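You operate a simulated robot arm through the tools that you are given. There is no shell and no other tool.

Carry out the task below with a simulated two-armed robot. There is one attempt and no reset: what you move stays moved.

Task
Set the blue rail's brackets with the 240 mm bar and lock them.
Fine: slacken the red knob first, lay the bar between the brackets, push the yellow bracket up to it, tighten the knob, then lay the bar back on the table.
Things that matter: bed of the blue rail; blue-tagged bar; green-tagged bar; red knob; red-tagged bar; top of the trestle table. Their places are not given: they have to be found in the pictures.

It is judged by the outcome, as a careful person would: the job done as asked, and still so three seconds after it is handed in. It fails if anything else is knocked over, pushed out of place, dropped, spilled or broken.

Robot
Two 6-joint arms with two-finger parallel grippers on one trunk that stands fixed in place. Base frame: the origin is at the foot of the trunk, x ahead of it, y to its left, z up; the work surface is at about z = 75. Lengths are in cm, angles in rad, forces in N, time in s.
The left shoulder is at [8, 21.6, 157.1], the right one opposite. With the tool pointing down near the work surface each hand reaches from about 10 to 62 cm from the base axis, measured 20 degrees to its own side. Payload 3.43 kg a hand.
The tool frame of a hand sits at the grasp point between the pads (the TCP): z along the fingers, y along the line on which they close. The tips reach 3 cm beyond it. The gripper opens to 9.4 cm. The fingers are 2.8 cm wide and 1 cm thick; the gripper's body (5 by 9.6 cm) begins 5.5 cm behind the TCP.
Orientation is that of the tool frame in the base frame, as a unit quaternion [w, x, y, z]. With the fingers straight down and closing along the base's y, the tool's x points along the base's -x, its y along +y and its z along -z.

Tools
- The arms move only by the tool play_rows. It takes "left_series", "right_series" or both (then of equal length, played together; a hand with none holds still); each is a list of rows, each a list of 3 entries, a list of its own where there are three numbers: the closure, from 0 (fully open) to 1 (shut), then the shift along the tool's x, y, z in units of 40 mm (1.0 is 40 mm), then the turn, a rotation vector about the tool's x, y, z in units of 4 degrees (1.0 is 4 degrees). In form: [[gripper, [tx, ty, tz], [wx, wy, wz]], ...]. A call has 1 to 20 rows; each row shifts and turns the commanded pose from where the row before left it, along the tool's axes as they then stand. A call with a number of a shift or a turn outside -1 to 1 is refused whole. Each row takes 0.2 s and may step no farther than 5 cm and 0.15 rad from the row before; otherwise, or with a gripper value out of range, the whole call is refused. Where a pose cannot be reached the arm comes as near as it can. A force on the tool above 40 N (or 10 N above the force at the start of the call, whichever is more), or a blocked arm, ends the call early, and 0.2 s more pass. The fingers move at their own pace (about 7.2 cm/s each) and stop on an object; they squeeze with about 29 N. The grip force told is the motor's: it shows also when the fingers shut on nothing. Time passes only in rows, and 0.2 s behind the last, so rows that do not move let the fingers close. It gives the time, the measured TCP pose, the force on the tool (base axes), the opening and the grip force at its end, in the units of the frame above (readings bear some noise), with the torque about the TCP (base axes, N m) and any sound that the robot's microphone picked up.
- Cameras (640 x 400 px; columns grow to the right, rows downward): "scene" is now at [9.77, -0.1, 171.31]; the picture's right is [-0.18, -0.98, 0.00], its down [-0.84, 0.15, -0.52] and it looks along [0.51, -0.09, -0.85] (base axes); focal length 373 px, centre (320, 200). "left" rides on the left gripper at [7.6, -1.4, -10.2] in its tool frame; the picture's right is [0.18, 0.98, 0.00], its down [-0.75, 0.14, -0.64] and it looks along [-0.63, 0.12, 0.77] (tool axes); focal length 243 px, centre (320, 200). "right" rides on the right gripper at [7.6, 1.4, -10.2] in its tool frame; the picture's right is [-0.18, 0.98, 0.00], its down [-0.75, -0.14, -0.64] and it looks along [-0.63, -0.12, 0.77] (tool axes); focal length 243 px, centre (320, 200).
- snapshot(camera): a new picture of that camera. The clock stands still meanwhile.
- move_column(by): slides the trunk up (or, below 0, down) by that many cm; the arms and the scene camera ride with it, the base frame stays. It gives what a move gives, with no picture.
- head_to(pan, tilt): turns the head with the scene camera to pan (to the left, within 1.501 rad either way) and tilt (down, from -0.506 to 1.204), counted from straight ahead of the robot. It gives what a move gives.
- measure_at(camera, pixels): for up to 12 pixels [column, row] of the newest picture of that camera ("zoom" is the newest enlarged one), the place [x, y, z] in the base frame of the surface seen there, good to about 0.2 cm, but the place of the scene camera against the robot may be out by one fixed shift of up to 1.8 cm in any direction. The clock stands still meanwhile.
- close_up(camera, box): a new picture of the part [left, top, right, bottom] of that camera's present view, enlarged. The clock stands still meanwhile.
- sign_off(): hands the job in; it is judged then, once.

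Open the grippers and draw the arms clear of the work before you hand the job in, unless the task says otherwise.

The tools are called after "Emit:" as a command line: name --argument value ..., lists and objects as JSON in quotes. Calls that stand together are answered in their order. play_rows: Moves the arms, as the interface text tells. Its arguments: {"type":"object","properties":{"left_series":{"type":"array","items":{"type":"array"}},"right_series":{"type":"array","items":{"type":"array"}}},"required":[]} The other tools are called the same way: move_column (by) slides the trunk up or down; head_to (pan, tilt) turns the head that bears the scene camera; snapshot (camera) takes a picture; measure_at (camera, pixels) gives the place of the surface under pixels of a picture; close_up (camera, box) takes an enlarged picture of a part of a camera's view; sign_off () hands the job in.

At the start:

```text
time: 0.0
left_tool_pos: [56.74, 25.79, 104.22]
left_tool_rot: [-0.001, 0.0, 1.0, 0.0]
left_ft_force: [0.6, -0.5, 0.6]
left_moment: [-0.02, 0.0, -0.02]
left_finger_gap: 9.41
left_finger_force: 0.0
right_tool_pos: [54.68, -27.29, 104.3]
right_tool_rot: [0.0, 0.0, 1.0, 0.0]
right_ft_force: [0.6, -0.4, 0.6]
right_moment: [-0.03, -0.01, 0.02]
right_finger_gap: 9.41
right_finger_force: 0.1
trunk travel left (down, up): [-80.1, 3.9]
head pan, tilt: [-0.182, 1.021]
```

scene: 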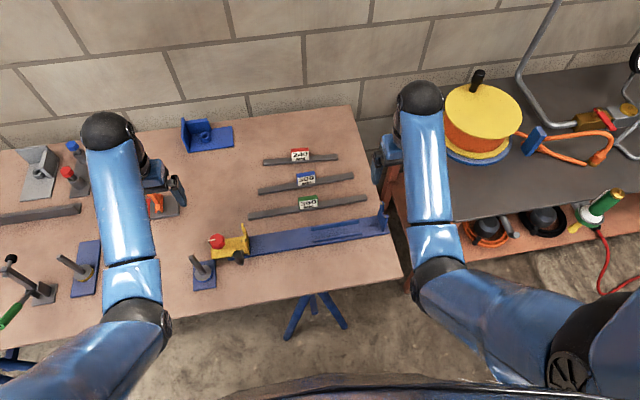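
right: 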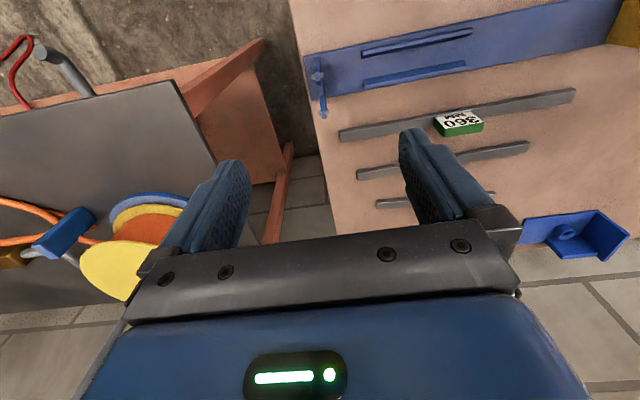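
left: 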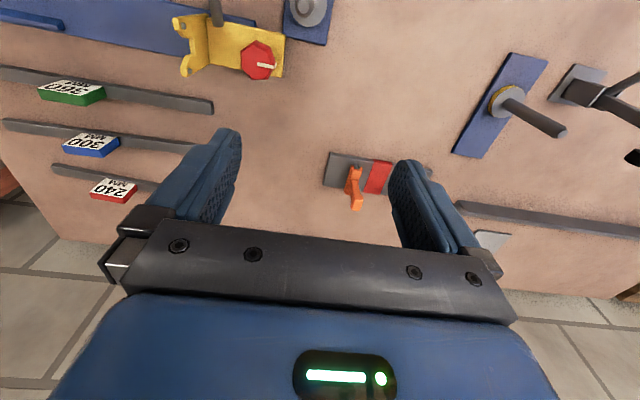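

The scene shows the blue rail around (300,240) with the yellow bracket at (232,245) and red knob at (217,241); the bars lie at (300,157) red "240", (306,180) blue, (308,203) green. I take enlarged views to see details.

Emit:
close_up --camera "scene" --box '[180, 130, 420, 300]'

Emit:
close_up --camera "left" --box '[0, 0, 340, 212]'

Emit:
close_up --camera "right" --box '[290, 0, 640, 219]'

```text
2.35 times, centred on (300, 215) of scene
```

zoom: 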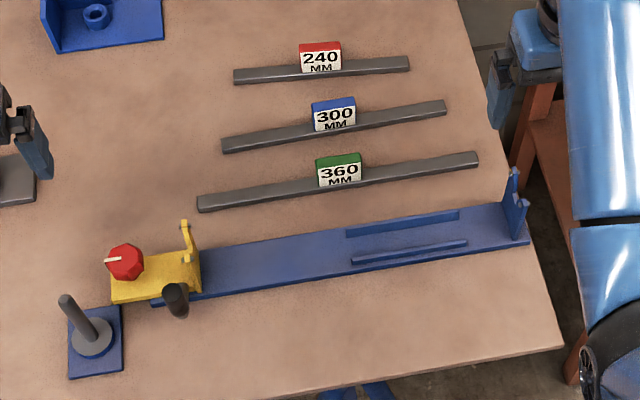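

```text
1.88 times, centred on (170, 106) of left
```

zoom: 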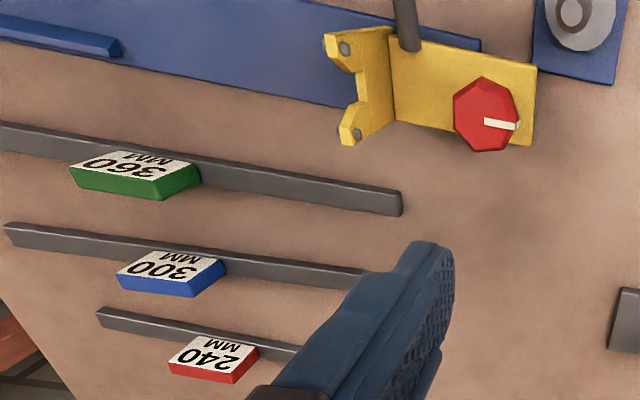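

```text
1.83 times, centred on (465, 110) of right
```

zoom: 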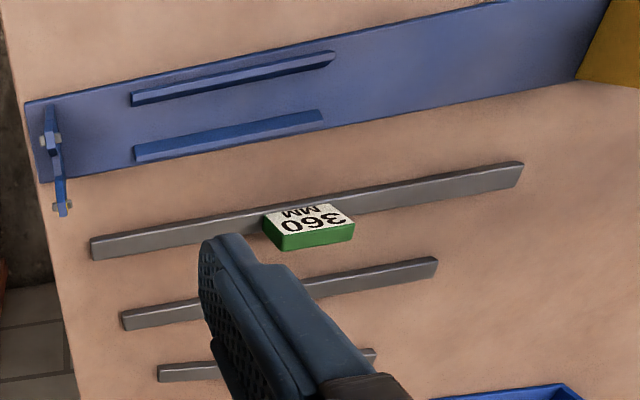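

The zoom views show the rail bed with two guide ridges at the fixed-bracket end, a yellow sliding bracket with a red knob (white pointer) and a black handle. I measure key points with all cameras to find the scene camera's offset.

Emit:
measure_at --camera "left" --pixels '[[259, 60], [284, 38], [280, 76], [183, 24], [185, 70], [216, 15], [90, 92], [212, 108], [95, 145], [118, 188], [300, 150], [62, 25]]'

Emit:
measure_at --camera "right" --pixels '[[341, 135], [575, 95], [358, 174], [527, 147], [378, 203], [460, 122], [316, 76], [323, 115], [362, 55], [472, 30], [365, 86], [466, 65]]'

Emit:
measure_at --camera "scene" --pixels '[[217, 240], [263, 162], [338, 158], [300, 157], [259, 191], [353, 177], [250, 215], [366, 198], [302, 151], [245, 249], [306, 176], [307, 199]]'

```text
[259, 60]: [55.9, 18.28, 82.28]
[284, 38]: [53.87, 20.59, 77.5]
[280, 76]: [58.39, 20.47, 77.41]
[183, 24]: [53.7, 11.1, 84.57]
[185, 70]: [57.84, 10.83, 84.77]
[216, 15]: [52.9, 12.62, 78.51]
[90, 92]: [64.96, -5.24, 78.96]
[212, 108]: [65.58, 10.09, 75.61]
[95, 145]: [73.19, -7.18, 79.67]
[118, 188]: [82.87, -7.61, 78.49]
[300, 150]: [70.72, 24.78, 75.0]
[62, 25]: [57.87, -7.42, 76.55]
```

```text
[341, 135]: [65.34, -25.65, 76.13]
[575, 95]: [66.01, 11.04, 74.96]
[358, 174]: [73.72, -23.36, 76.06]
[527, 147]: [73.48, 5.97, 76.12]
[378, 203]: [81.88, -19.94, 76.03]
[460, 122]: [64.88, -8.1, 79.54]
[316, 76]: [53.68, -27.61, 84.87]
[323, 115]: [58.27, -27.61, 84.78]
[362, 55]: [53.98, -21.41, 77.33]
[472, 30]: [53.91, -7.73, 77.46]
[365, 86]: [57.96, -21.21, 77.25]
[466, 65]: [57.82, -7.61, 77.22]
```

```text
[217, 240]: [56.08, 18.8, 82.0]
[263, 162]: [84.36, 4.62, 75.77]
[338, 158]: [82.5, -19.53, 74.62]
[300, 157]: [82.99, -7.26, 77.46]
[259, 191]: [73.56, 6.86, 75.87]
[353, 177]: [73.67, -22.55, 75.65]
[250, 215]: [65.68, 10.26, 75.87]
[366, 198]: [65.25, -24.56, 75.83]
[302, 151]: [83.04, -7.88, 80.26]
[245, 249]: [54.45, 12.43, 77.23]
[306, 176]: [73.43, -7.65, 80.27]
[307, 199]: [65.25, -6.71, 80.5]
```

The three cameras agree to within about 0.5 cm. I enlarge the yellow bracket, the bar tags and the fixed bracket to see their shapes.

Emit:
close_up --camera "scene" --box '[185, 205, 281, 265]'

Emit:
close_up --camera "scene" --box '[300, 190, 404, 255]'

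Emit:
close_up --camera "scene" --box '[250, 135, 354, 200]'

Emit:
close_up --camera "left" --box '[150, 0, 310, 100]'

Emit:
close_up --camera "right" --box '[290, 30, 450, 130]'

```text
6.67 times, centred on (233, 235) of scene
```

zoom: 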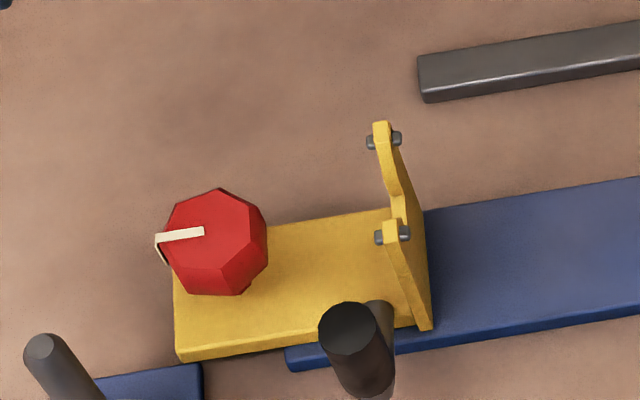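

```text
6.15 times, centred on (352, 222) of scene
```

zoom: 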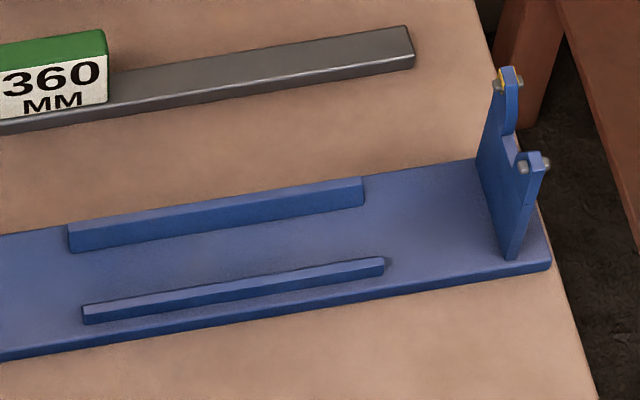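

```text
6.15 times, centred on (302, 168) of scene
```

zoom: 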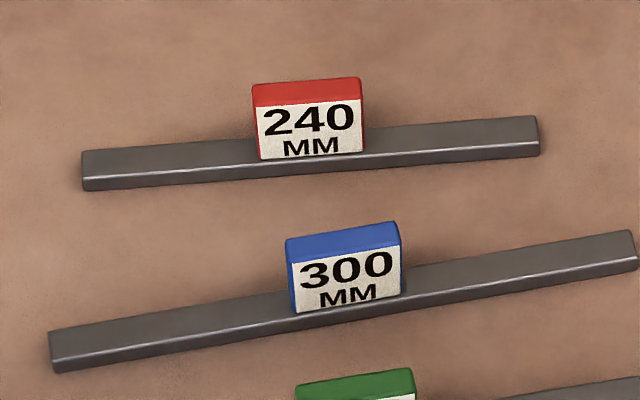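

```text
4.00 times, centred on (230, 50) of left
```

zoom: 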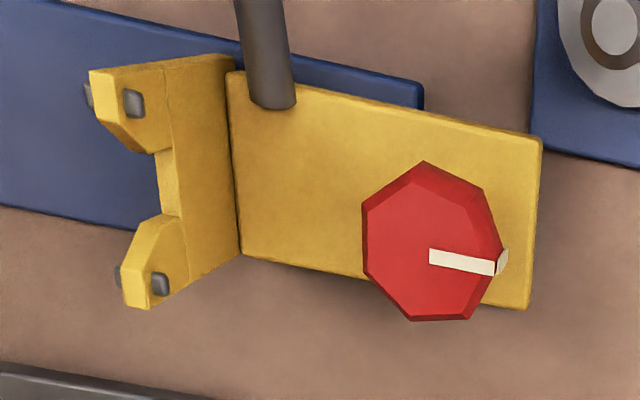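

```text
4.00 times, centred on (370, 80) of right
```

zoom: 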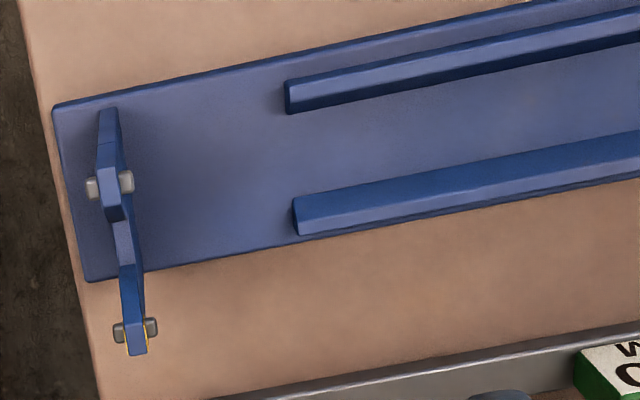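

The knob (heptagon-like, pointer towards +y) sits on the yellow plate, with a dark post next to the upright. I measure the post's height, the knob's size, the bar/tag edges and the bracket faces in the last views.

Emit:
measure_at --camera "scene" --pixels '[[237, 254], [240, 253], [238, 262], [243, 252], [211, 240], [224, 240], [217, 234], [217, 248], [242, 225], [243, 240], [249, 253], [213, 258]]'

Emit:
measure_at --camera "left" --pixels '[[214, 2], [219, 20], [242, 55], [275, 60], [256, 42], [255, 79], [209, 40], [196, 40], [209, 62], [190, 60], [255, 22], [250, 70]]'

Emit:
measure_at --camera "zoom" --pixels '[[110, 115], [95, 160], [110, 205], [115, 185], [137, 340], [150, 230], [70, 110], [95, 270], [300, 100], [320, 215], [300, 200], [350, 150]]'

```text
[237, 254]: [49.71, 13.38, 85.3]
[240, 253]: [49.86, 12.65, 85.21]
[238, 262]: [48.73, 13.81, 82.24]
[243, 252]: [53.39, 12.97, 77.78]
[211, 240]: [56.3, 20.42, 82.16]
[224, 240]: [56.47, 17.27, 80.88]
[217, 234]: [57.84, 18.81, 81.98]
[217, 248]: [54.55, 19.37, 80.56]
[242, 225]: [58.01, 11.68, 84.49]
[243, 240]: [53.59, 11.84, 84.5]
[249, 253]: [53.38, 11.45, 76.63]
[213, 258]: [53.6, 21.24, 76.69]
```

```text
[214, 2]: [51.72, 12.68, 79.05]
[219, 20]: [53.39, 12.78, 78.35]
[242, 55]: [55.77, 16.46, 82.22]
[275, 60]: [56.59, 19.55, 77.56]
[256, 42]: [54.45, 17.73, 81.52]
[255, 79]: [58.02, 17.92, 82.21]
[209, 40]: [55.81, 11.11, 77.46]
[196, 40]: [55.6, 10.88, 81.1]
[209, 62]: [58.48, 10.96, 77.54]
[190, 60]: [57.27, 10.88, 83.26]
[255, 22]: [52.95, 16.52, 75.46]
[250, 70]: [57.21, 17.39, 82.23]
```

```text
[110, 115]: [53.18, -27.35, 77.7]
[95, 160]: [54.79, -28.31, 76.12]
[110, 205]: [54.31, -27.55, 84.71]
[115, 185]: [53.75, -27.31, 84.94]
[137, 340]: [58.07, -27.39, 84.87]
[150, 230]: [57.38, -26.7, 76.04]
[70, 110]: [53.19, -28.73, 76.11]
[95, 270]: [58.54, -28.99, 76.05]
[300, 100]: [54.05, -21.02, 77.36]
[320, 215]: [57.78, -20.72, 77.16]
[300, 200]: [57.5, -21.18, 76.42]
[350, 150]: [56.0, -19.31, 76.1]
```

The post slants outward from (53.4,12.9,77.8) to (49.7,13.2,85.3), the knob is about 3.6 cm across around (56.1,18.2) with its top at z≈82.2. I bring the left hand over the knob, staying high, to look straight at it.

Emit:
play_rows --left_series '[[0, [0.15, -0.7, 0.3], [0, 0, 0]], [0, [0, -0.7, 0.5], [0, 0, 0]], [0, [0, -0.5, 0.7], [0, 0, 0]], [0, [0, 0, 0.3], [0, 0, 0]], [0, [0, 0, 0], [0, 0, 0]]]'

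Emit:
snapshot --camera "left"

```text
time: 1.2
left_tool_pos: [56.14, 18.08, 96.96]
left_tool_rot: [0.0, -0.001, 1.0, 0.0]
left_ft_force: [0.2, 0.0, 0.1]
left_moment: [-0.02, 0.03, 0.02]
left_finger_gap: 9.42
left_finger_force: 0.1
right_tool_pos: [54.83, -27.35, 104.32]
right_tool_rot: [0.0, 0.001, 1.0, 0.0]
right_ft_force: [-0.3, 0.2, 0.8]
right_moment: [0.01, 0.01, 0.02]
right_finger_gap: 9.43
right_finger_force: 0.0
trunk travel left (down, up): [-80.1, 3.9]
head pan, tilt: [-0.182, 1.021]
```

```text
taken
```

left: 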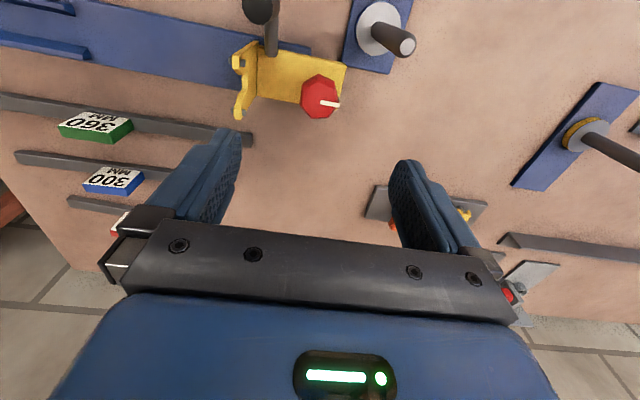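

The left hand now hovers with the knob at pixel (320,97); a blue plate with a post is at (383,28) close to the rail. I zoom on the knob and measure the knob's edges and that post.

Emit:
close_up --camera "left" --box '[220, 0, 420, 125]'

Emit:
measure_at --camera "left" --pixels '[[319, 92], [302, 98], [338, 102], [320, 77], [320, 113], [407, 46], [380, 28], [360, 60], [393, 68], [306, 85], [333, 82], [306, 110]]'

```text
3.20 times, centred on (320, 62) of left
```

zoom: 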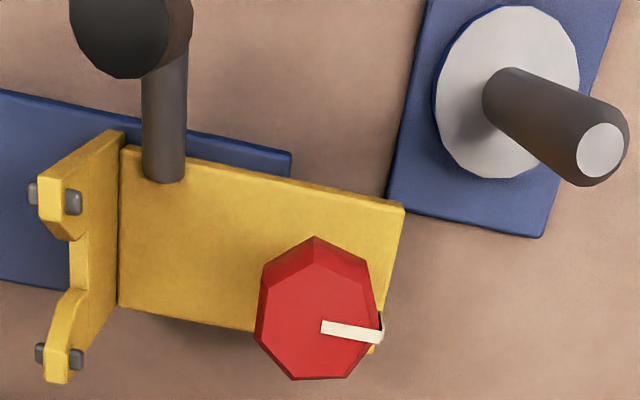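

```text
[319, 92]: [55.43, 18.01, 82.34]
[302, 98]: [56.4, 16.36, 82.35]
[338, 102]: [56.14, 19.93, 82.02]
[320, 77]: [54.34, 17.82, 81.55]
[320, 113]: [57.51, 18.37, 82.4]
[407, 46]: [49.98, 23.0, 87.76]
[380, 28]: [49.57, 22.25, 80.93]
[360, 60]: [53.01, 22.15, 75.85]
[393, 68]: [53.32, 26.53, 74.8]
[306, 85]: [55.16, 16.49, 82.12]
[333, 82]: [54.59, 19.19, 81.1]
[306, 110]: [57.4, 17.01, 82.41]
```

The knob centre is at about (56.0,18.1), top z≈82.4, and its surroundings leave room for the fingers. I pre-turn the left hand about 51° clockwise with the fingers half closed while coming down part of the way.

Emit:
play_rows --left_series '[[0.3, [0.03, 0, 0.15], [0, 0, 1]], [0.3, [0, 0, 0.15], [0, 0, 1]], [0.3, [0, 0, 0.15], [0, 0, 1]], [0.3, [0, 0, 0.15], [0, 0, 1]], [0.3, [0, 0, 0.15], [0, 0, 1]], [0.3, [0, 0, 0.15], [0, 0, 1]], [0.3, [0, 0, 0.15], [0, 0, 1]], [0.3, [0, 0, 0.15], [0, 0, 1]], [0.3, [0, 0, 0.15], [0, 0, 1]], [0.3, [0, 0, 0.15], [0, 0, 1]], [0.3, [0, 0, 0.15], [0, 0, 1]], [0.3, [0, 0, 0], [0, 0, 1]], [0.3, [0, 0, 0], [0, 0, 0.86]], [0.3, [0, 0, 0], [0, 0, 0]]]'

Emit:
snapshot --camera "left"

Emit:
snapshot --camera "scene"

```text
time: 4.2
left_tool_pos: [56.01, 18.05, 90.38]
left_tool_rot: [0.0, 0.434, 0.901, 0.001]
left_ft_force: [-0.2, 0.8, 0.5]
left_moment: [0.03, 0.01, -0.01]
left_finger_gap: 6.58
left_finger_force: 0.1
right_tool_pos: [54.79, -27.38, 104.23]
right_tool_rot: [0.0, 0.0, 1.0, 0.0]
right_ft_force: [-0.5, -0.4, -0.3]
right_moment: [0.02, 0.0, 0.01]
right_finger_gap: 9.38
right_finger_force: 0.2
trunk travel left (down, up): [-80.1, 3.9]
head pan, tilt: [-0.182, 1.021]
```

```text
taken
```

left: 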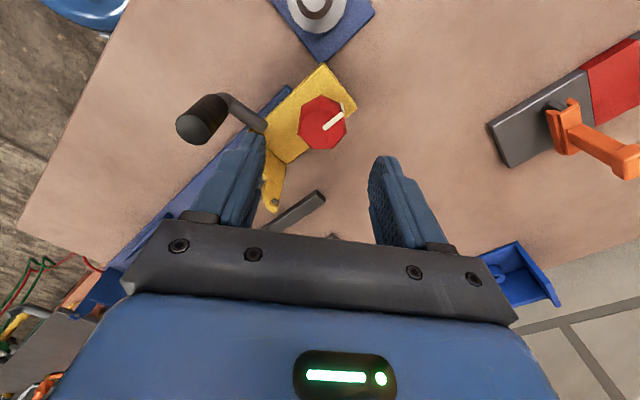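

```text
taken
```

scene: 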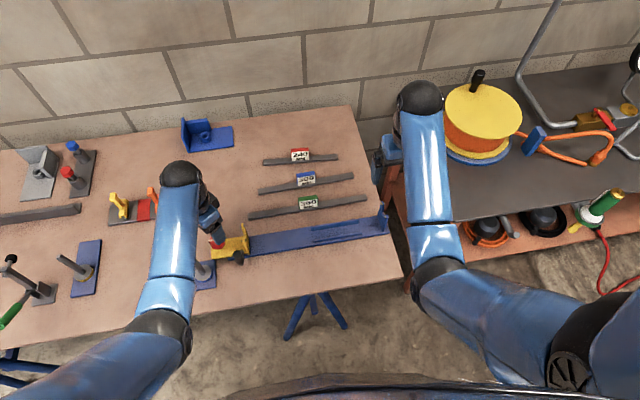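

The camera on the left wrist would now sit right above the post at (50,22.9), so I prefer a different starting angle. I zoom on the knob to see its facets and pointer first.

Emit:
close_up --camera "left" --box '[270, 70, 374, 135]'

Emit:
measure_at --camera "left" --pixels '[[322, 98], [341, 110], [346, 128], [335, 147], [314, 149], [300, 135], [303, 109], [324, 130], [345, 110], [318, 3], [200, 120], [188, 128]]'

```text
6.15 times, centred on (322, 102) of left
```

zoom: 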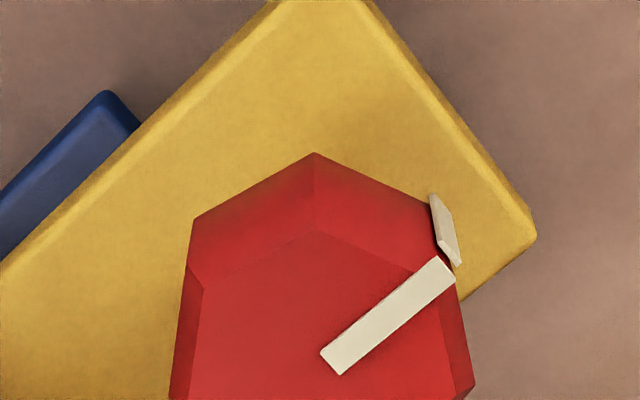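

```text
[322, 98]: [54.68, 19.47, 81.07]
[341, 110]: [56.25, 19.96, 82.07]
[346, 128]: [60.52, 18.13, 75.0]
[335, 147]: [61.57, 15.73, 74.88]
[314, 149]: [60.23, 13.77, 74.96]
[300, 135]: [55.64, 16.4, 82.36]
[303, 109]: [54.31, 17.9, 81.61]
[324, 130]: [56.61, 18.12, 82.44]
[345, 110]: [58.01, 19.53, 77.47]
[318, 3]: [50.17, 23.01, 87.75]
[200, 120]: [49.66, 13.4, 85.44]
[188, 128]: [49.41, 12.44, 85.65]
```

The knob is a heptagon with its pointer at +y; a start at about +26° keeps the wrist camera beside the post and the pads off the pointer. I turn back 26° and lower to TCP z≈81.3 with the fingers at 6.6 cm.

Emit:
play_rows --left_series '[[0.3, [0, 0, 0], [0, 0, -1]], [0.3, [0, 0, 0.2], [0, 0, -1]], [0.3, [0, 0, 0.3], [0, 0, -1]], [0.3, [0, 0, 0.3], [0, 0, -1]], [0.3, [0, 0, 0.3], [0, 0, -1]], [0.3, [0, 0, 0.3], [0, 0, -1]], [0.3, [0, 0, 0.3], [0, 0, -0.43]], [0.3, [0, 0, 0.25], [0, 0, 0]], [0.3, [0, 0, 0.2], [0, 0, 0]], [0.3, [0, 0, 0.12], [0, 0, 0]], [0.3, [0, 0, 0], [0, 0, 0]]]'

Emit:
snapshot --camera "left"

Emit:
close_up --camera "scene" --box '[140, 180, 300, 280]'

```text
time: 6.6
left_tool_pos: [55.93, 18.1, 81.37]
left_tool_rot: [0.0, 0.223, 0.975, 0.0]
left_ft_force: [-0.3, 0.2, 0.5]
left_moment: [0.01, -0.01, 0.0]
left_finger_gap: 6.58
left_finger_force: 0.1
right_tool_pos: [54.78, -27.3, 104.17]
right_tool_rot: [0.0, 0.001, 1.0, 0.0]
right_ft_force: [-0.2, 0.2, -0.1]
right_moment: [0.04, -0.03, -0.02]
right_finger_gap: 9.39
right_finger_force: 0.1
trunk travel left (down, up): [-80.1, 3.9]
head pan, tilt: [-0.182, 1.021]
```

```text
taken
```

left: 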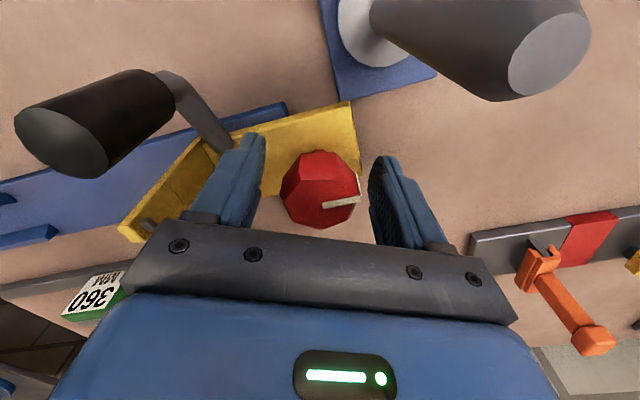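

```text
4.00 times, centred on (220, 230) of scene
```

zoom: 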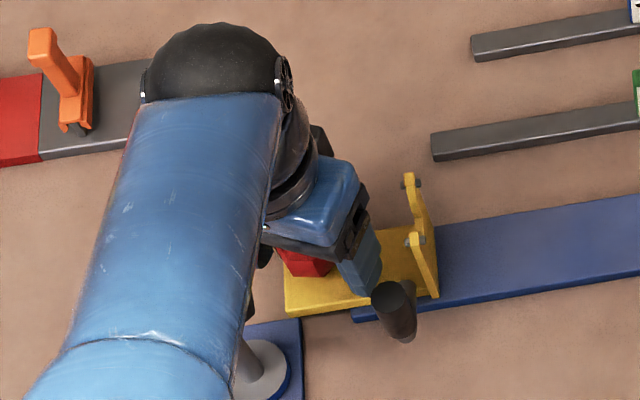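

The knob at (320,190) is well centred between the fingers. I close on it.

Emit:
play_rows --left_series '[[0.6, [0, 0, 0], [0, 0, 0]], [1, [0, 0, 0], [0, 0, 0]], [1, [0, 0, 0], [0, 0, 0]], [1, [0, 0, 0], [0, 0, 0]]]'

Emit:
snapshot --camera "left"

```text
time: 7.6
left_tool_pos: [56.07, 18.22, 81.4]
left_tool_rot: [0.0, 0.222, 0.975, 0.0]
left_ft_force: [1.2, 2.4, 1.0]
left_moment: [0.15, 0.03, 0.02]
left_finger_gap: 4.34
left_finger_force: 45.2
right_tool_pos: [54.75, -27.4, 104.24]
right_tool_rot: [0.0, 0.001, 1.0, 0.0]
right_ft_force: [-0.2, 0.4, 0.3]
right_moment: [-0.01, 0.01, -0.01]
right_finger_gap: 9.39
right_finger_force: 0.1
trunk travel left (down, up): [-80.1, 3.9]
head pan, tilt: [-0.182, 1.021]
```

```text
taken
```

left: 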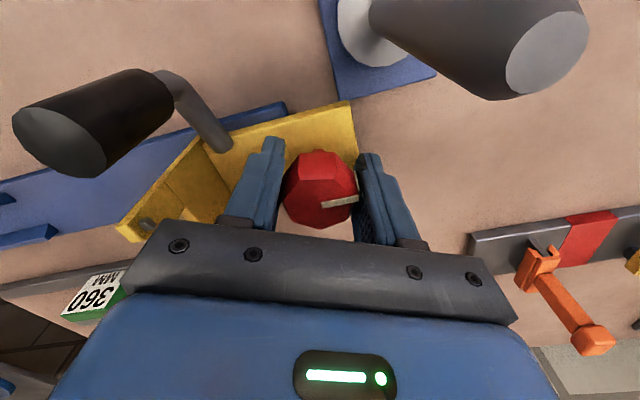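

The fingers hold the knob at a 4.34 cm gap. I turn it counter-clockwise (seen from above) by 20° first and read the torque.

Emit:
play_rows --left_series '[[1, [0, 0, 0], [0, 0, -1]], [1, [0, 0, 0], [0, 0, -1]], [1, [0, 0, 0], [0, 0, -1]], [1, [0, 0, 0], [0, 0, -1]], [1, [0, 0, 0], [0, 0, -1]]]'

Emit:
snapshot --camera "left"

```text
time: 8.8
left_tool_pos: [56.02, 18.02, 81.39]
left_tool_rot: [-0.001, 0.05, 0.999, 0.0]
left_ft_force: [0.7, -3.5, 0.4]
left_moment: [-0.09, -0.33, -0.02]
left_finger_gap: 4.37
left_finger_force: 45.3
right_tool_pos: [54.77, -27.27, 104.35]
right_tool_rot: [0.0, 0.0, 1.0, 0.001]
right_ft_force: [0.0, 0.0, 0.1]
right_moment: [-0.01, -0.04, 0.01]
right_finger_gap: 9.4
right_finger_force: 0.1
trunk travel left (down, up): [-80.1, 3.9]
head pan, tilt: [-0.182, 1.021]
```

```text
taken
```

left: 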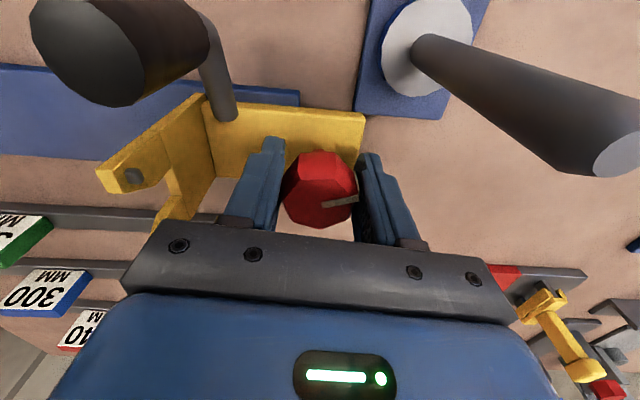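

The knob turned with the hand (pointer still next to the right finger at (340,203)) with little torque. I go on turning counter-clockwise another 72°.

Emit:
play_rows --left_series '[[1, [0, 0, 0], [0, 0, -1]], [1, [0, 0, 0], [0, 0, -1]], [1, [0, 0, 0], [0, 0, -1]], [1, [0, 0, 0], [0, 0, -1]], [1, [0, 0, 0], [0, 0, -1]], [1, [0, 0, 0], [0, 0, -1]], [1, [0, 0, 0], [0, 0, -1]], [1, [0, 0, 0], [0, 0, -1]], [1, [0, 0, 0], [0, 0, -1]], [1, [0, 0, 0], [0, 0, -1]], [1, [0, 0, 0], [0, 0, -1]], [1, [0, 0, 0], [0, 0, -1]], [1, [0, 0, 0], [0, 0, -1]], [1, [0, 0, 0], [0, 0, -1]], [1, [0, 0, 0], [0, 0, -1]], [1, [0, 0, 0], [0, 0, -1]], [1, [0, 0, 0], [0, 0, -1]], [1, [0, 0, 0], [0, 0, -1]]]'

Emit:
snapshot --camera "left"

Emit:
close_up --camera "scene" --box '[140, 180, 300, 280]'

```text
time: 12.6
left_tool_pos: [56.34, 17.94, 81.54]
left_tool_rot: [0.002, -0.547, 0.837, 0.001]
left_ft_force: [20.2, -12.1, 4.5]
left_moment: [0.07, -0.1, -0.99]
left_finger_gap: 4.17
left_finger_force: 45.0
right_tool_pos: [55.05, -27.5, 104.08]
right_tool_rot: [0.0, 0.0, 1.0, 0.001]
right_ft_force: [0.3, 0.7, 0.0]
right_moment: [-0.01, 0.03, 0.02]
right_finger_gap: 9.39
right_finger_force: 0.1
trunk travel left (down, up): [-80.1, 3.9]
head pan, tilt: [-0.182, 1.021]
```

```text
taken
```

left: 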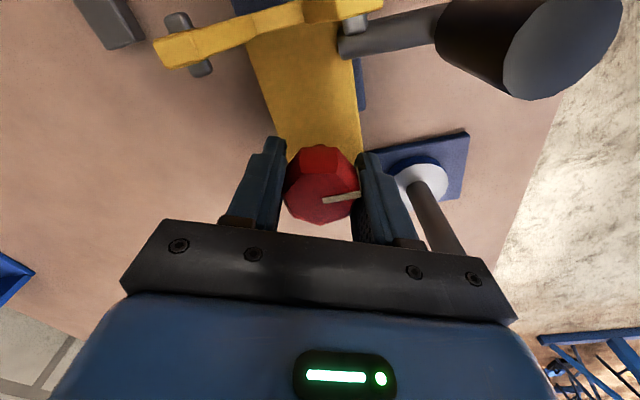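

```text
4.00 times, centred on (220, 230) of scene
```

zoom: 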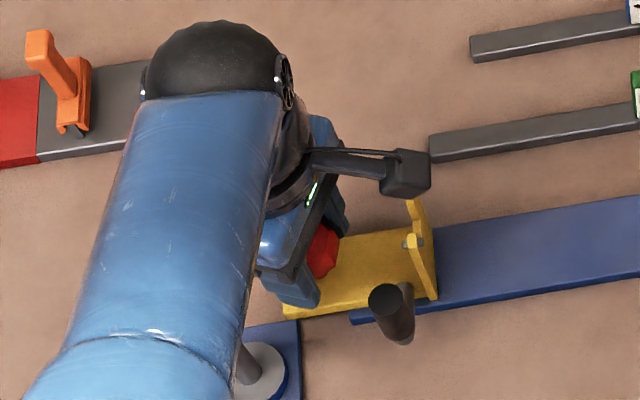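

The hand has turned 92° in all and now feels about 1 N·m against it, as at an end stop; the pointer has gone round by a quarter turn. I back off by 4° to relax and read again.

Emit:
play_rows --left_series '[[1, [0, 0, 0], [0, 0, 1]], [1, [0, 0, 0], [0, 0, 0]]]'

Emit:
close_up --camera "left" --box '[200, 100, 440, 250]'

```text
time: 13.2
left_tool_pos: [56.3, 17.92, 81.32]
left_tool_rot: [0.001, -0.517, 0.856, 0.0]
left_ft_force: [21.6, -11.2, 7.4]
left_moment: [0.71, -0.02, 0.0]
left_finger_gap: 4.15
left_finger_force: 45.4
right_tool_pos: [55.02, -27.56, 104.12]
right_tool_rot: [-0.001, 0.0, 1.0, 0.0]
right_ft_force: [-0.3, 0.1, 0.0]
right_moment: [-0.02, -0.03, 0.01]
right_finger_gap: 9.41
right_finger_force: 0.0
trunk travel left (down, up): [-80.1, 3.9]
head pan, tilt: [-0.182, 1.021]
```

```text
2.67 times, centred on (320, 175) of left
```

zoom: 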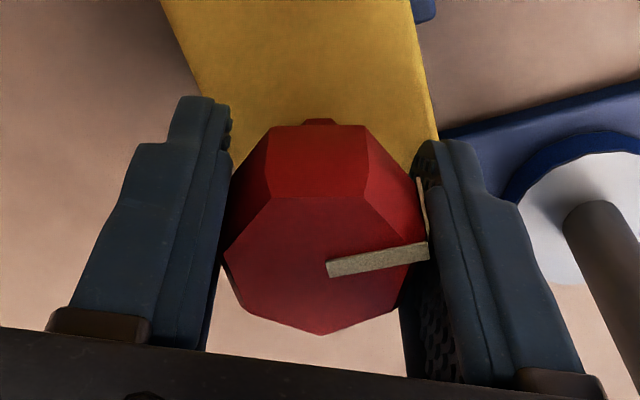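

The torque fell to zero, so the knob was against a stop after about a quarter turn. I open the fingers to 6.4 cm and raise a little to look at the pointer.

Emit:
play_rows --left_series '[[0.7, [0, 0, 0], [0, 0, 0]], [0.3, [0, 0, 0], [0, 0, 0]], [0.3, [0, 0, -0.4], [0, 0, 0]], [0.3, [0, 0, -0.7], [0, 0, 0]], [0.3, [0, 0, -0.7], [0, 0, 0]], [0.3, [0, 0, 0], [0, 0, 0]]]'

Emit:
snapshot --camera "left"

Emit:
close_up --camera "scene" --box '[185, 205, 281, 265]'

```text
time: 14.6
left_tool_pos: [55.81, 18.19, 88.59]
left_tool_rot: [-0.001, -0.518, 0.856, 0.0]
left_ft_force: [0.6, -0.1, 0.1]
left_moment: [-0.01, -0.02, -0.02]
left_finger_gap: 6.57
left_finger_force: 0.0
right_tool_pos: [54.8, -27.26, 104.22]
right_tool_rot: [0.0, -0.001, 1.0, 0.001]
right_ft_force: [0.1, -0.8, -0.1]
right_moment: [0.01, -0.02, -0.02]
right_finger_gap: 9.4
right_finger_force: 0.1
trunk travel left (down, up): [-80.1, 3.9]
head pan, tilt: [-0.182, 1.021]
```

```text
taken
```

left: 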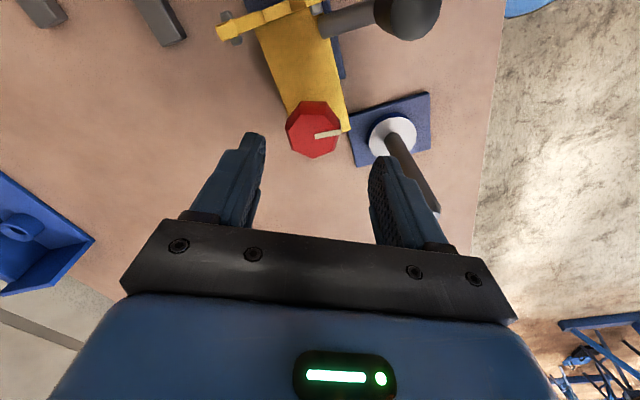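

```text
6.67 times, centred on (233, 235) of scene
```

zoom: 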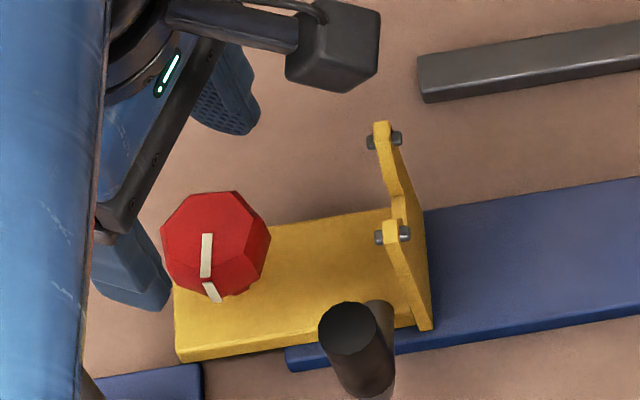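

The pointer now points towards the robot (-x), a quarter turn from before. Next is the bar; I measure the arms' elbows and the table edge to judge how far the trunk may come down so the right hand reaches the 240 bar at x≈83.

Emit:
snapshot --camera "scene"

Emit:
measure_at --camera "scene" --pixels '[[440, 275], [420, 100], [430, 180], [438, 245], [480, 290], [570, 340], [385, 290], [250, 325], [120, 335], [170, 320], [165, 180], [300, 300]]'

```text
taken
```

scene: 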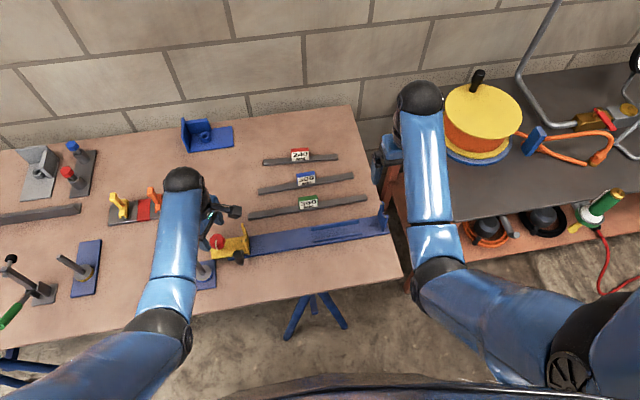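

```text
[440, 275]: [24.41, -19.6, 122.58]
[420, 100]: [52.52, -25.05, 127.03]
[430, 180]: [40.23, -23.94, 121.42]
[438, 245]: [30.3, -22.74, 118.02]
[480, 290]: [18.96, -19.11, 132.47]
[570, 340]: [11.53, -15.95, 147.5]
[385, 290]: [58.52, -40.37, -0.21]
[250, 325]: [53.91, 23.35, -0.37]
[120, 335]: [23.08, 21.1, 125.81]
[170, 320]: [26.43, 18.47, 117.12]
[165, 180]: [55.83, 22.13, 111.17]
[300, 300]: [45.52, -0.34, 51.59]
```

The elbows hang at about x≈27, z≈118 in front of the table (edge near x≈45), so I lower the trunk in steps while raising both hands. First both hands go up.

Emit:
play_rows --left_series '[[0.3, [0, 0, -0.8], [0, 0, 0]], [0.3, [0, 0, -0.9], [0, 0, 0]], [0.3, [0, 0, -0.9], [0, 0, 0]], [0.3, [0, 0, -0.9], [0, 0, 0]], [0.3, [0, 0, -0.9], [0, 0, 0]], [0.3, [0, 0, -0.9], [0, 0, 0]]]' --right_series '[[0, [0, 0, -0.6], [0, 0, 0]], [0, [-0.3, 0.3, -0.6], [0, 0, 0]], [0, [-0.3, 0.5, -0.6], [0, 0, 0]], [0, [-0.3, 0.5, -0.6], [0, 0, 0]], [0, [-0.3, 0.5, -0.6], [0, 0, 0]], [0, [0, 0.5, -0.6], [0, 0, 0]]]'

Emit:
move_column --by -15

Emit:
snapshot --camera "scene"

```text
time: 16.0
left_tool_pos: [58.36, 17.95, 106.13]
left_tool_rot: [0.0, -0.518, 0.856, 0.0]
left_ft_force: [0.9, 0.8, 0.0]
left_moment: [-0.01, 0.0, 0.04]
left_finger_gap: 6.57
left_finger_force: 0.0
left hand out of reach, approached as far as the arm can: row 5, 6
right_tool_pos: [64.79, -18.16, 111.48]
right_tool_rot: [-0.001, 0.0, 1.0, 0.0]
right_ft_force: [0.0, 0.0, 0.3]
right_moment: [0.0, 0.0, 0.02]
right_finger_gap: 9.4
right_finger_force: 0.0
right hand out of reach, approached as far as the arm can: row 1, 2, 3, 4, 5, 6
trunk travel left (down, up): [-80.1, 3.9]
head pan, tilt: [-0.182, 1.021]
```

```text
time: 17.8
left_tool_pos: [58.24, 18.04, 91.24]
left_tool_rot: [0.0, -0.517, 0.856, -0.001]
left_ft_force: [0.2, 0.1, -0.4]
left_moment: [-0.01, 0.0, 0.01]
left_finger_gap: 6.58
left_finger_force: 0.0
right_tool_pos: [64.76, -18.23, 96.49]
right_tool_rot: [0.001, 0.0, 1.0, 0.001]
right_ft_force: [0.6, -0.1, 0.2]
right_moment: [-0.02, 0.02, 0.01]
right_finger_gap: 9.41
right_finger_force: 0.0
trunk travel left (down, up): [-65.1, 18.9]
head pan, tilt: [-0.182, 1.021]
```

```text
taken
```

scene: 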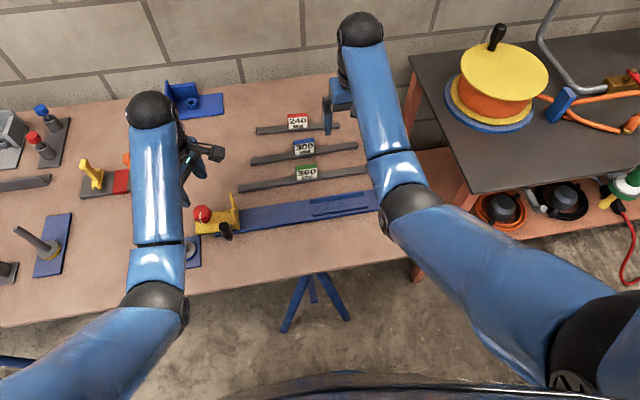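

The hands cannot rise further relative to the shoulders with the fingers straight down, so reaching the far bar needs some forward tilt. I tilt the right hand's fingers 20° forward, shift it to y≈-8 and move forward to test the reach.

Emit:
play_rows --right_series '[[0, [0, 0.5, 0], [0, -1, 0]], [0, [0, 0.5, 0], [0, -1, 0]], [0, [0, 0.5, 0], [0, -1, 0]], [0, [0, 0.5, 0], [0, -1, 0]], [0, [0, 0.5, 0], [0, -1, 0]], [0, [-0.587, 0, 0.214], [0, 0, 0]], [0, [-0.587, 0, 0.214], [0, 0, 0]], [0, [-0.587, 0, 0.214], [0, 0, 0]], [0, [-0.587, 0, 0.214], [0, 0, 0]], [0, [0, 0, 0], [0, 0, 0]]]'

Emit:
snapshot --camera "right"

Emit:
snapshot --camera "scene"

```text
time: 19.9
left_tool_pos: [58.25, 17.83, 91.09]
left_tool_rot: [0.0, -0.517, 0.856, -0.001]
left_ft_force: [-0.2, 0.3, 0.2]
left_moment: [0.07, 0.02, 0.01]
left_finger_gap: 6.6
left_finger_force: 0.0
right_tool_pos: [74.89, -8.27, 96.52]
right_tool_rot: [0.174, 0.0, 0.985, 0.0]
right_ft_force: [0.5, 0.5, -0.2]
right_moment: [0.04, -0.01, -0.01]
right_finger_gap: 9.41
right_finger_force: 0.0
trunk travel left (down, up): [-65.1, 18.9]
head pan, tilt: [-0.182, 1.021]
```

```text
taken
```

right: 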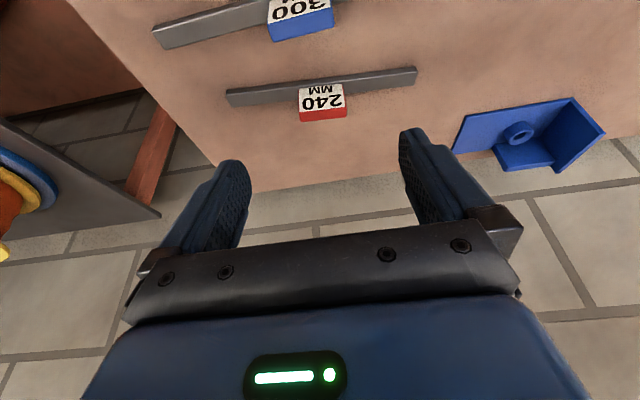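

```text
taken
```

scene: 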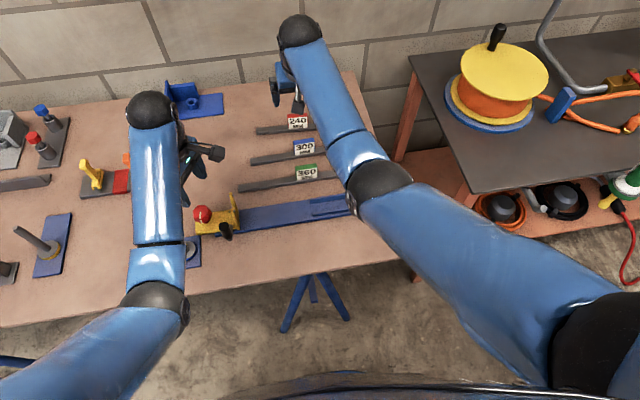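

The reach works: right TCP at (74.9,-8.3,96.5) with 20° tilt. I measure the 240 bar and its tag with the right camera.

Emit:
close_up --camera "right" --box '[210, 50, 434, 190]'

Emit:
measure_at --camera "right" --pixels '[[301, 87], [343, 87], [301, 110], [345, 106], [303, 118], [343, 116], [322, 98], [230, 96], [416, 74], [322, 108], [260, 90], [390, 77]]'

```text
2.86 times, centred on (322, 120) of right
```

zoom: 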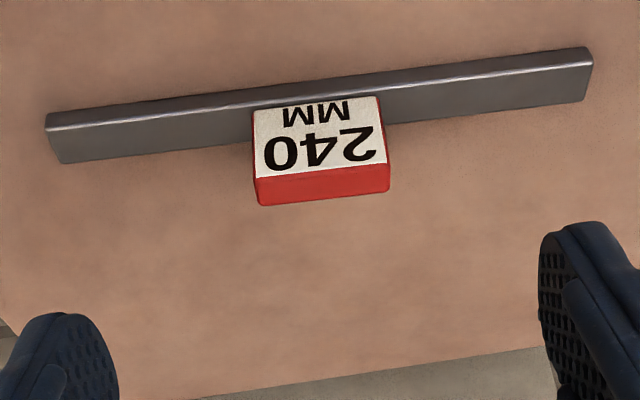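

```text
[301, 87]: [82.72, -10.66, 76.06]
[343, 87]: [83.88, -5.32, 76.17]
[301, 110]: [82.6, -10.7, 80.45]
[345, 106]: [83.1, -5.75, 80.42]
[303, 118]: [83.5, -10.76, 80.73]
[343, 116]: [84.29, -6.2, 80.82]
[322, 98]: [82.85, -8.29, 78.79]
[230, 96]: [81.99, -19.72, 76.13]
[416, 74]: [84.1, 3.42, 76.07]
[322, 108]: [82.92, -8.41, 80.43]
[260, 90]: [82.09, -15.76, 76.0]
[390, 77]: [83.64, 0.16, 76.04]
```

The 240 bar lies slightly turned (from (82.0,-19.7) to (84.1,3.5), about 5°), its tag is about 5 cm long centred near (83.3,-8.25), z 76–80.8. I align the right hand by 5° and bring it over the tag, while the left hand tilts and rises to make room for a lower trunk.

Emit:
play_rows --left_series '[[0.3, [0, 0, 0], [0.886, -0.463, 0]], [0.3, [0, 0, 0], [0.886, -0.463, 0]], [0.3, [0, 0, 0], [0.886, -0.463, 0]], [0.3, [0, 0, 0], [0.886, -0.463, 0]], [0.3, [0, 0, 0], [0.886, -0.463, 0]], [0.3, [-0.095, -0.182, -0.564], [0, 0, 0]], [0.3, [-0.095, -0.182, -0.564], [0, 0, 0]], [0.3, [-0.095, -0.182, -0.564], [0, 0, 0]], [0.3, [-0.095, -0.182, -0.564], [0, 0, 0]], [0.3, [-0.095, -0.182, -0.564], [0, 0, 0]]]' --right_series '[[0, [0, 0, 0], [0.22, 0, 0.61]], [0, [0, 0, 0], [0.22, 0, 0.61]], [0, [-0.366, 0.046, 0.4325], [0, 0, 0]], [0, [-0.366, 0.046, 0.4325], [0, 0, 0]], [0, [-0.366, 0.046, 0.4325], [0, 0, 0]], [0, [-0.366, 0.046, 0.4325], [0, 0, 0]], [0, [0, 0, 0], [0, 0, 0]], [0, [0, 0, 0], [0, 0, 0]], [0, [0, 0, 0], [0, 0, 0]], [0, [0, 0, 0], [0, 0, 0]]]'

Emit:
snapshot --camera "right"

Emit:
snapshot --camera "scene"

```text
time: 22.1
left_tool_pos: [59.06, 17.89, 101.7]
left_tool_rot: [0.149, -0.51, 0.842, -0.09]
left_ft_force: [0.1, 1.1, 0.0]
left_moment: [-0.04, 0.03, -0.02]
left_finger_gap: 6.59
left_finger_force: 0.0
left hand out of reach, approached as far as the arm can: row 10
right_tool_pos: [79.22, -8.69, 92.91]
right_tool_rot: [0.174, 0.045, 0.984, -0.008]
right_ft_force: [-0.8, 0.5, 0.9]
right_moment: [-0.01, -0.04, -0.02]
right_finger_gap: 9.4
right_finger_force: 0.1
right hand out of reach, approached as far as the arm can: row 5, 6
trunk travel left (down, up): [-65.1, 18.9]
head pan, tilt: [-0.182, 1.021]
```

```text
taken
```

right: 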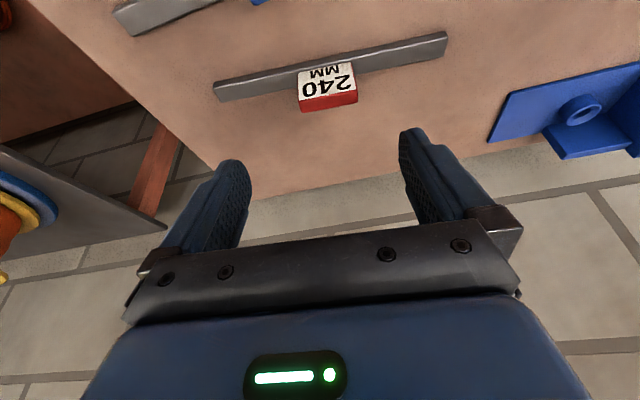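

```text
taken
```

scene: 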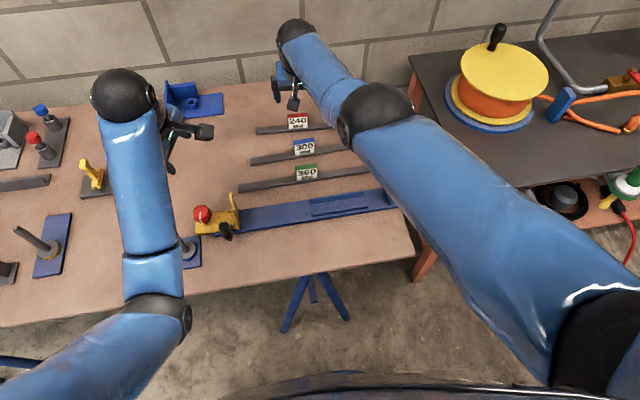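

The right hand stopped at (79.2,-8.7,92.9) because the arm is at its limit; the bar on the view is now parallel to the gripper's closing line. I lower the trunk by 8 cm to gain reach (the left hand is at z=101.7, well clear).

Emit:
move_column --by -8

Emit:
snapshot --camera "scene"

Emit:
measure_at --camera "scene" --pixels '[[375, 100], [350, 120], [290, 40], [550, 300], [450, 200], [330, 80]]'

```text
time: 23.3
left_tool_pos: [58.96, 17.84, 93.59]
left_tool_rot: [0.15, -0.509, 0.843, -0.092]
left_ft_force: [0.0, 0.1, 0.0]
left_moment: [0.02, -0.01, 0.0]
left_finger_gap: 6.59
left_finger_force: 0.0
right_tool_pos: [79.2, -8.76, 85.12]
right_tool_rot: [0.175, 0.045, 0.984, -0.008]
right_ft_force: [0.4, -0.5, -0.1]
right_moment: [0.0, -0.03, 0.04]
right_finger_gap: 9.38
right_finger_force: 0.1
trunk travel left (down, up): [-57.1, 26.9]
head pan, tilt: [-0.182, 1.021]
```

```text
taken
```

scene: 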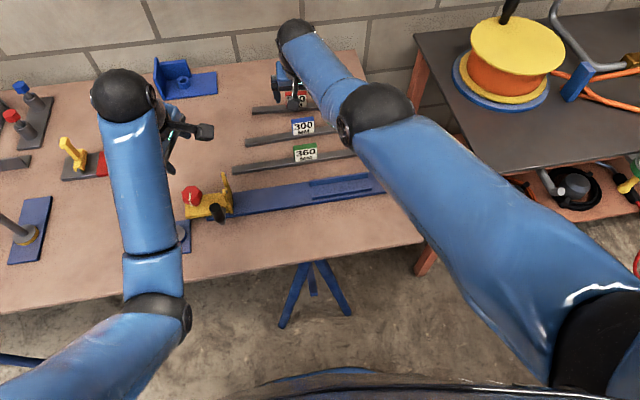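

```text
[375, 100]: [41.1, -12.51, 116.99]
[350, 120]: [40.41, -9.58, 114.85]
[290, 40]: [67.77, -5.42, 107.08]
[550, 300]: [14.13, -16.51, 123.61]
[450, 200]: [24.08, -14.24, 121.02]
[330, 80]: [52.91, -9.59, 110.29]
```

The arm needs the trunk about 10 cm lower still to come over the tag. I back the right hand up to z≈92, tilt and raise the left hand more so it stays clear of the knob, then lower the trunk.

Emit:
play_rows --left_series '[[0.3, [0, 0, 0], [0.886, -0.463, 0]], [0.3, [0, 0, 0], [0.886, -0.463, 0]], [0.3, [0, 0, 0], [0.886, -0.463, 0]], [0.3, [0, 0, 0], [0.886, -0.463, 0]], [0.3, [-0.136, -0.26, -0.405], [0, 0, 0]], [0.3, [-0.136, -0.26, -0.405], [0, 0, 0]], [0.3, [-0.136, -0.26, -0.405], [0, 0, 0]], [0.3, [-0.136, -0.26, -0.405], [0, 0, 0]], [0.3, [-0.136, -0.26, -0.405], [0, 0, 0]], [0.3, [0, 0, 0], [0, 0, 0]]]' --right_series '[[0, [-0.026, -0.009, -0.363], [0, 0, 0]], [0, [-0.026, -0.009, -0.363], [0, 0, 0]], [0, [-0.026, -0.009, -0.363], [0, 0, 0]], [0, [-0.026, -0.009, -0.363], [0, 0, 0]], [0, [-0.026, -0.009, -0.363], [0, 0, 0]], [0, [0, 0, 0], [0, 0, 0]], [0, [0, 0, 0], [0, 0, 0]], [0, [0, 0, 0], [0, 0, 0]], [0, [0, 0, 0], [0, 0, 0]], [0, [0, 0, 0], [0, 0, 0]]]'

```text
time: 25.5
left_tool_pos: [59.04, 17.9, 103.61]
left_tool_rot: [0.267, -0.492, 0.813, -0.163]
left_ft_force: [0.1, 0.3, 0.0]
left_moment: [-0.02, -0.04, 0.03]
left_finger_gap: 6.58
left_finger_force: 0.2
right_tool_pos: [77.17, -8.8, 91.91]
right_tool_rot: [0.174, 0.044, 0.984, -0.008]
right_ft_force: [0.3, 0.3, -0.2]
right_moment: [0.0, 0.0, 0.0]
right_finger_gap: 9.42
right_finger_force: 0.0
trunk travel left (down, up): [-57.1, 26.9]
head pan, tilt: [-0.182, 1.021]
```

Both hands reached their places (left z=103.6, right (77.2,-8.8,91.9)). I lower the trunk by 8 cm and look through the right camera.

Emit:
move_column --by -8

Emit:
snapshot --camera "right"

Emit:
snapshot --camera "scene"

```text
time: 26.7
left_tool_pos: [59.03, 18.03, 95.65]
left_tool_rot: [0.268, -0.491, 0.813, -0.162]
left_ft_force: [0.5, -0.1, 0.5]
left_moment: [-0.04, -0.04, 0.01]
left_finger_gap: 6.57
left_finger_force: 0.0
right_tool_pos: [77.12, -8.82, 83.85]
right_tool_rot: [0.175, 0.045, 0.983, -0.008]
right_ft_force: [-0.8, 0.0, 0.4]
right_moment: [0.02, 0.03, -0.01]
right_finger_gap: 9.41
right_finger_force: 0.1
trunk travel left (down, up): [-49.1, 34.9]
head pan, tilt: [-0.182, 1.021]
```

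```text
taken
```

right: 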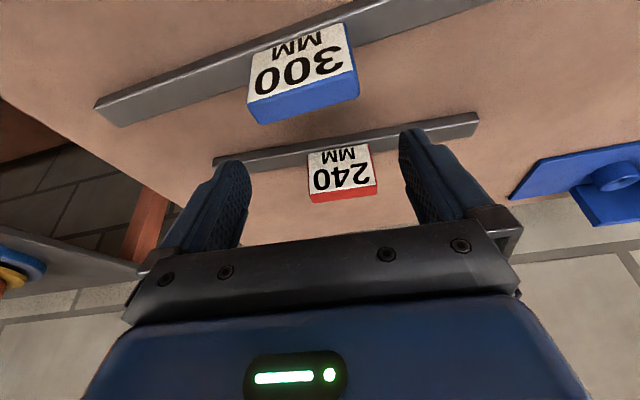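

```text
taken
```

scene: 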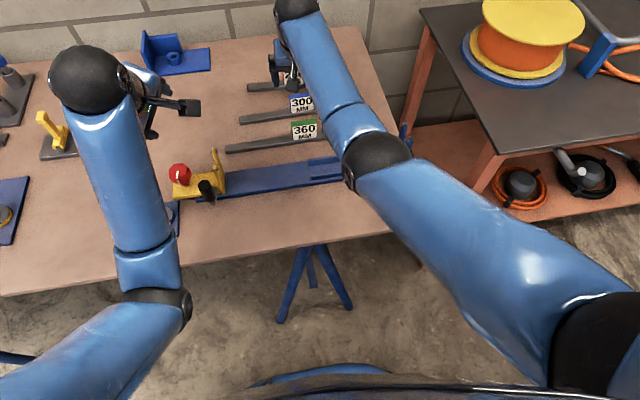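

The 240 tag at (342,175) is between the finger lines, slightly to the right. I measure it precisely from this closer view.

Emit:
measure_at --camera "right" --pixels '[[309, 157], [368, 150], [311, 193], [372, 182], [313, 200], [375, 192], [342, 175], [345, 160], [225, 163], [470, 125], [280, 152], [440, 130]]'

Emit:
close_up --camera "right" --box '[200, 90, 480, 265]'

```text
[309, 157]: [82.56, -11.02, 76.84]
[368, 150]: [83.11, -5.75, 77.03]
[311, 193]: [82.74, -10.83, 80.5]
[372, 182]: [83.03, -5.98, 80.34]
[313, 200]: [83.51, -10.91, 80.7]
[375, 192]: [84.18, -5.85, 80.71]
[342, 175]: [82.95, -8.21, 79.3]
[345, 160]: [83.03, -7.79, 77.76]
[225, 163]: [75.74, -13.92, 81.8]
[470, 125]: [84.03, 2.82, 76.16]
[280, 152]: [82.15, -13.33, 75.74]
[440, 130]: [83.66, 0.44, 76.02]
```

```text
2.29 times, centred on (340, 178) of right
```

zoom: 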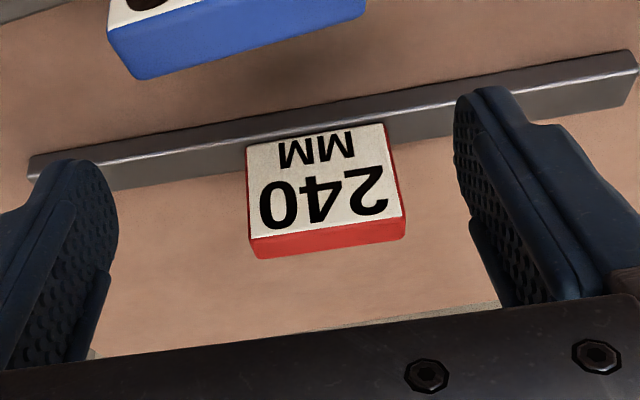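

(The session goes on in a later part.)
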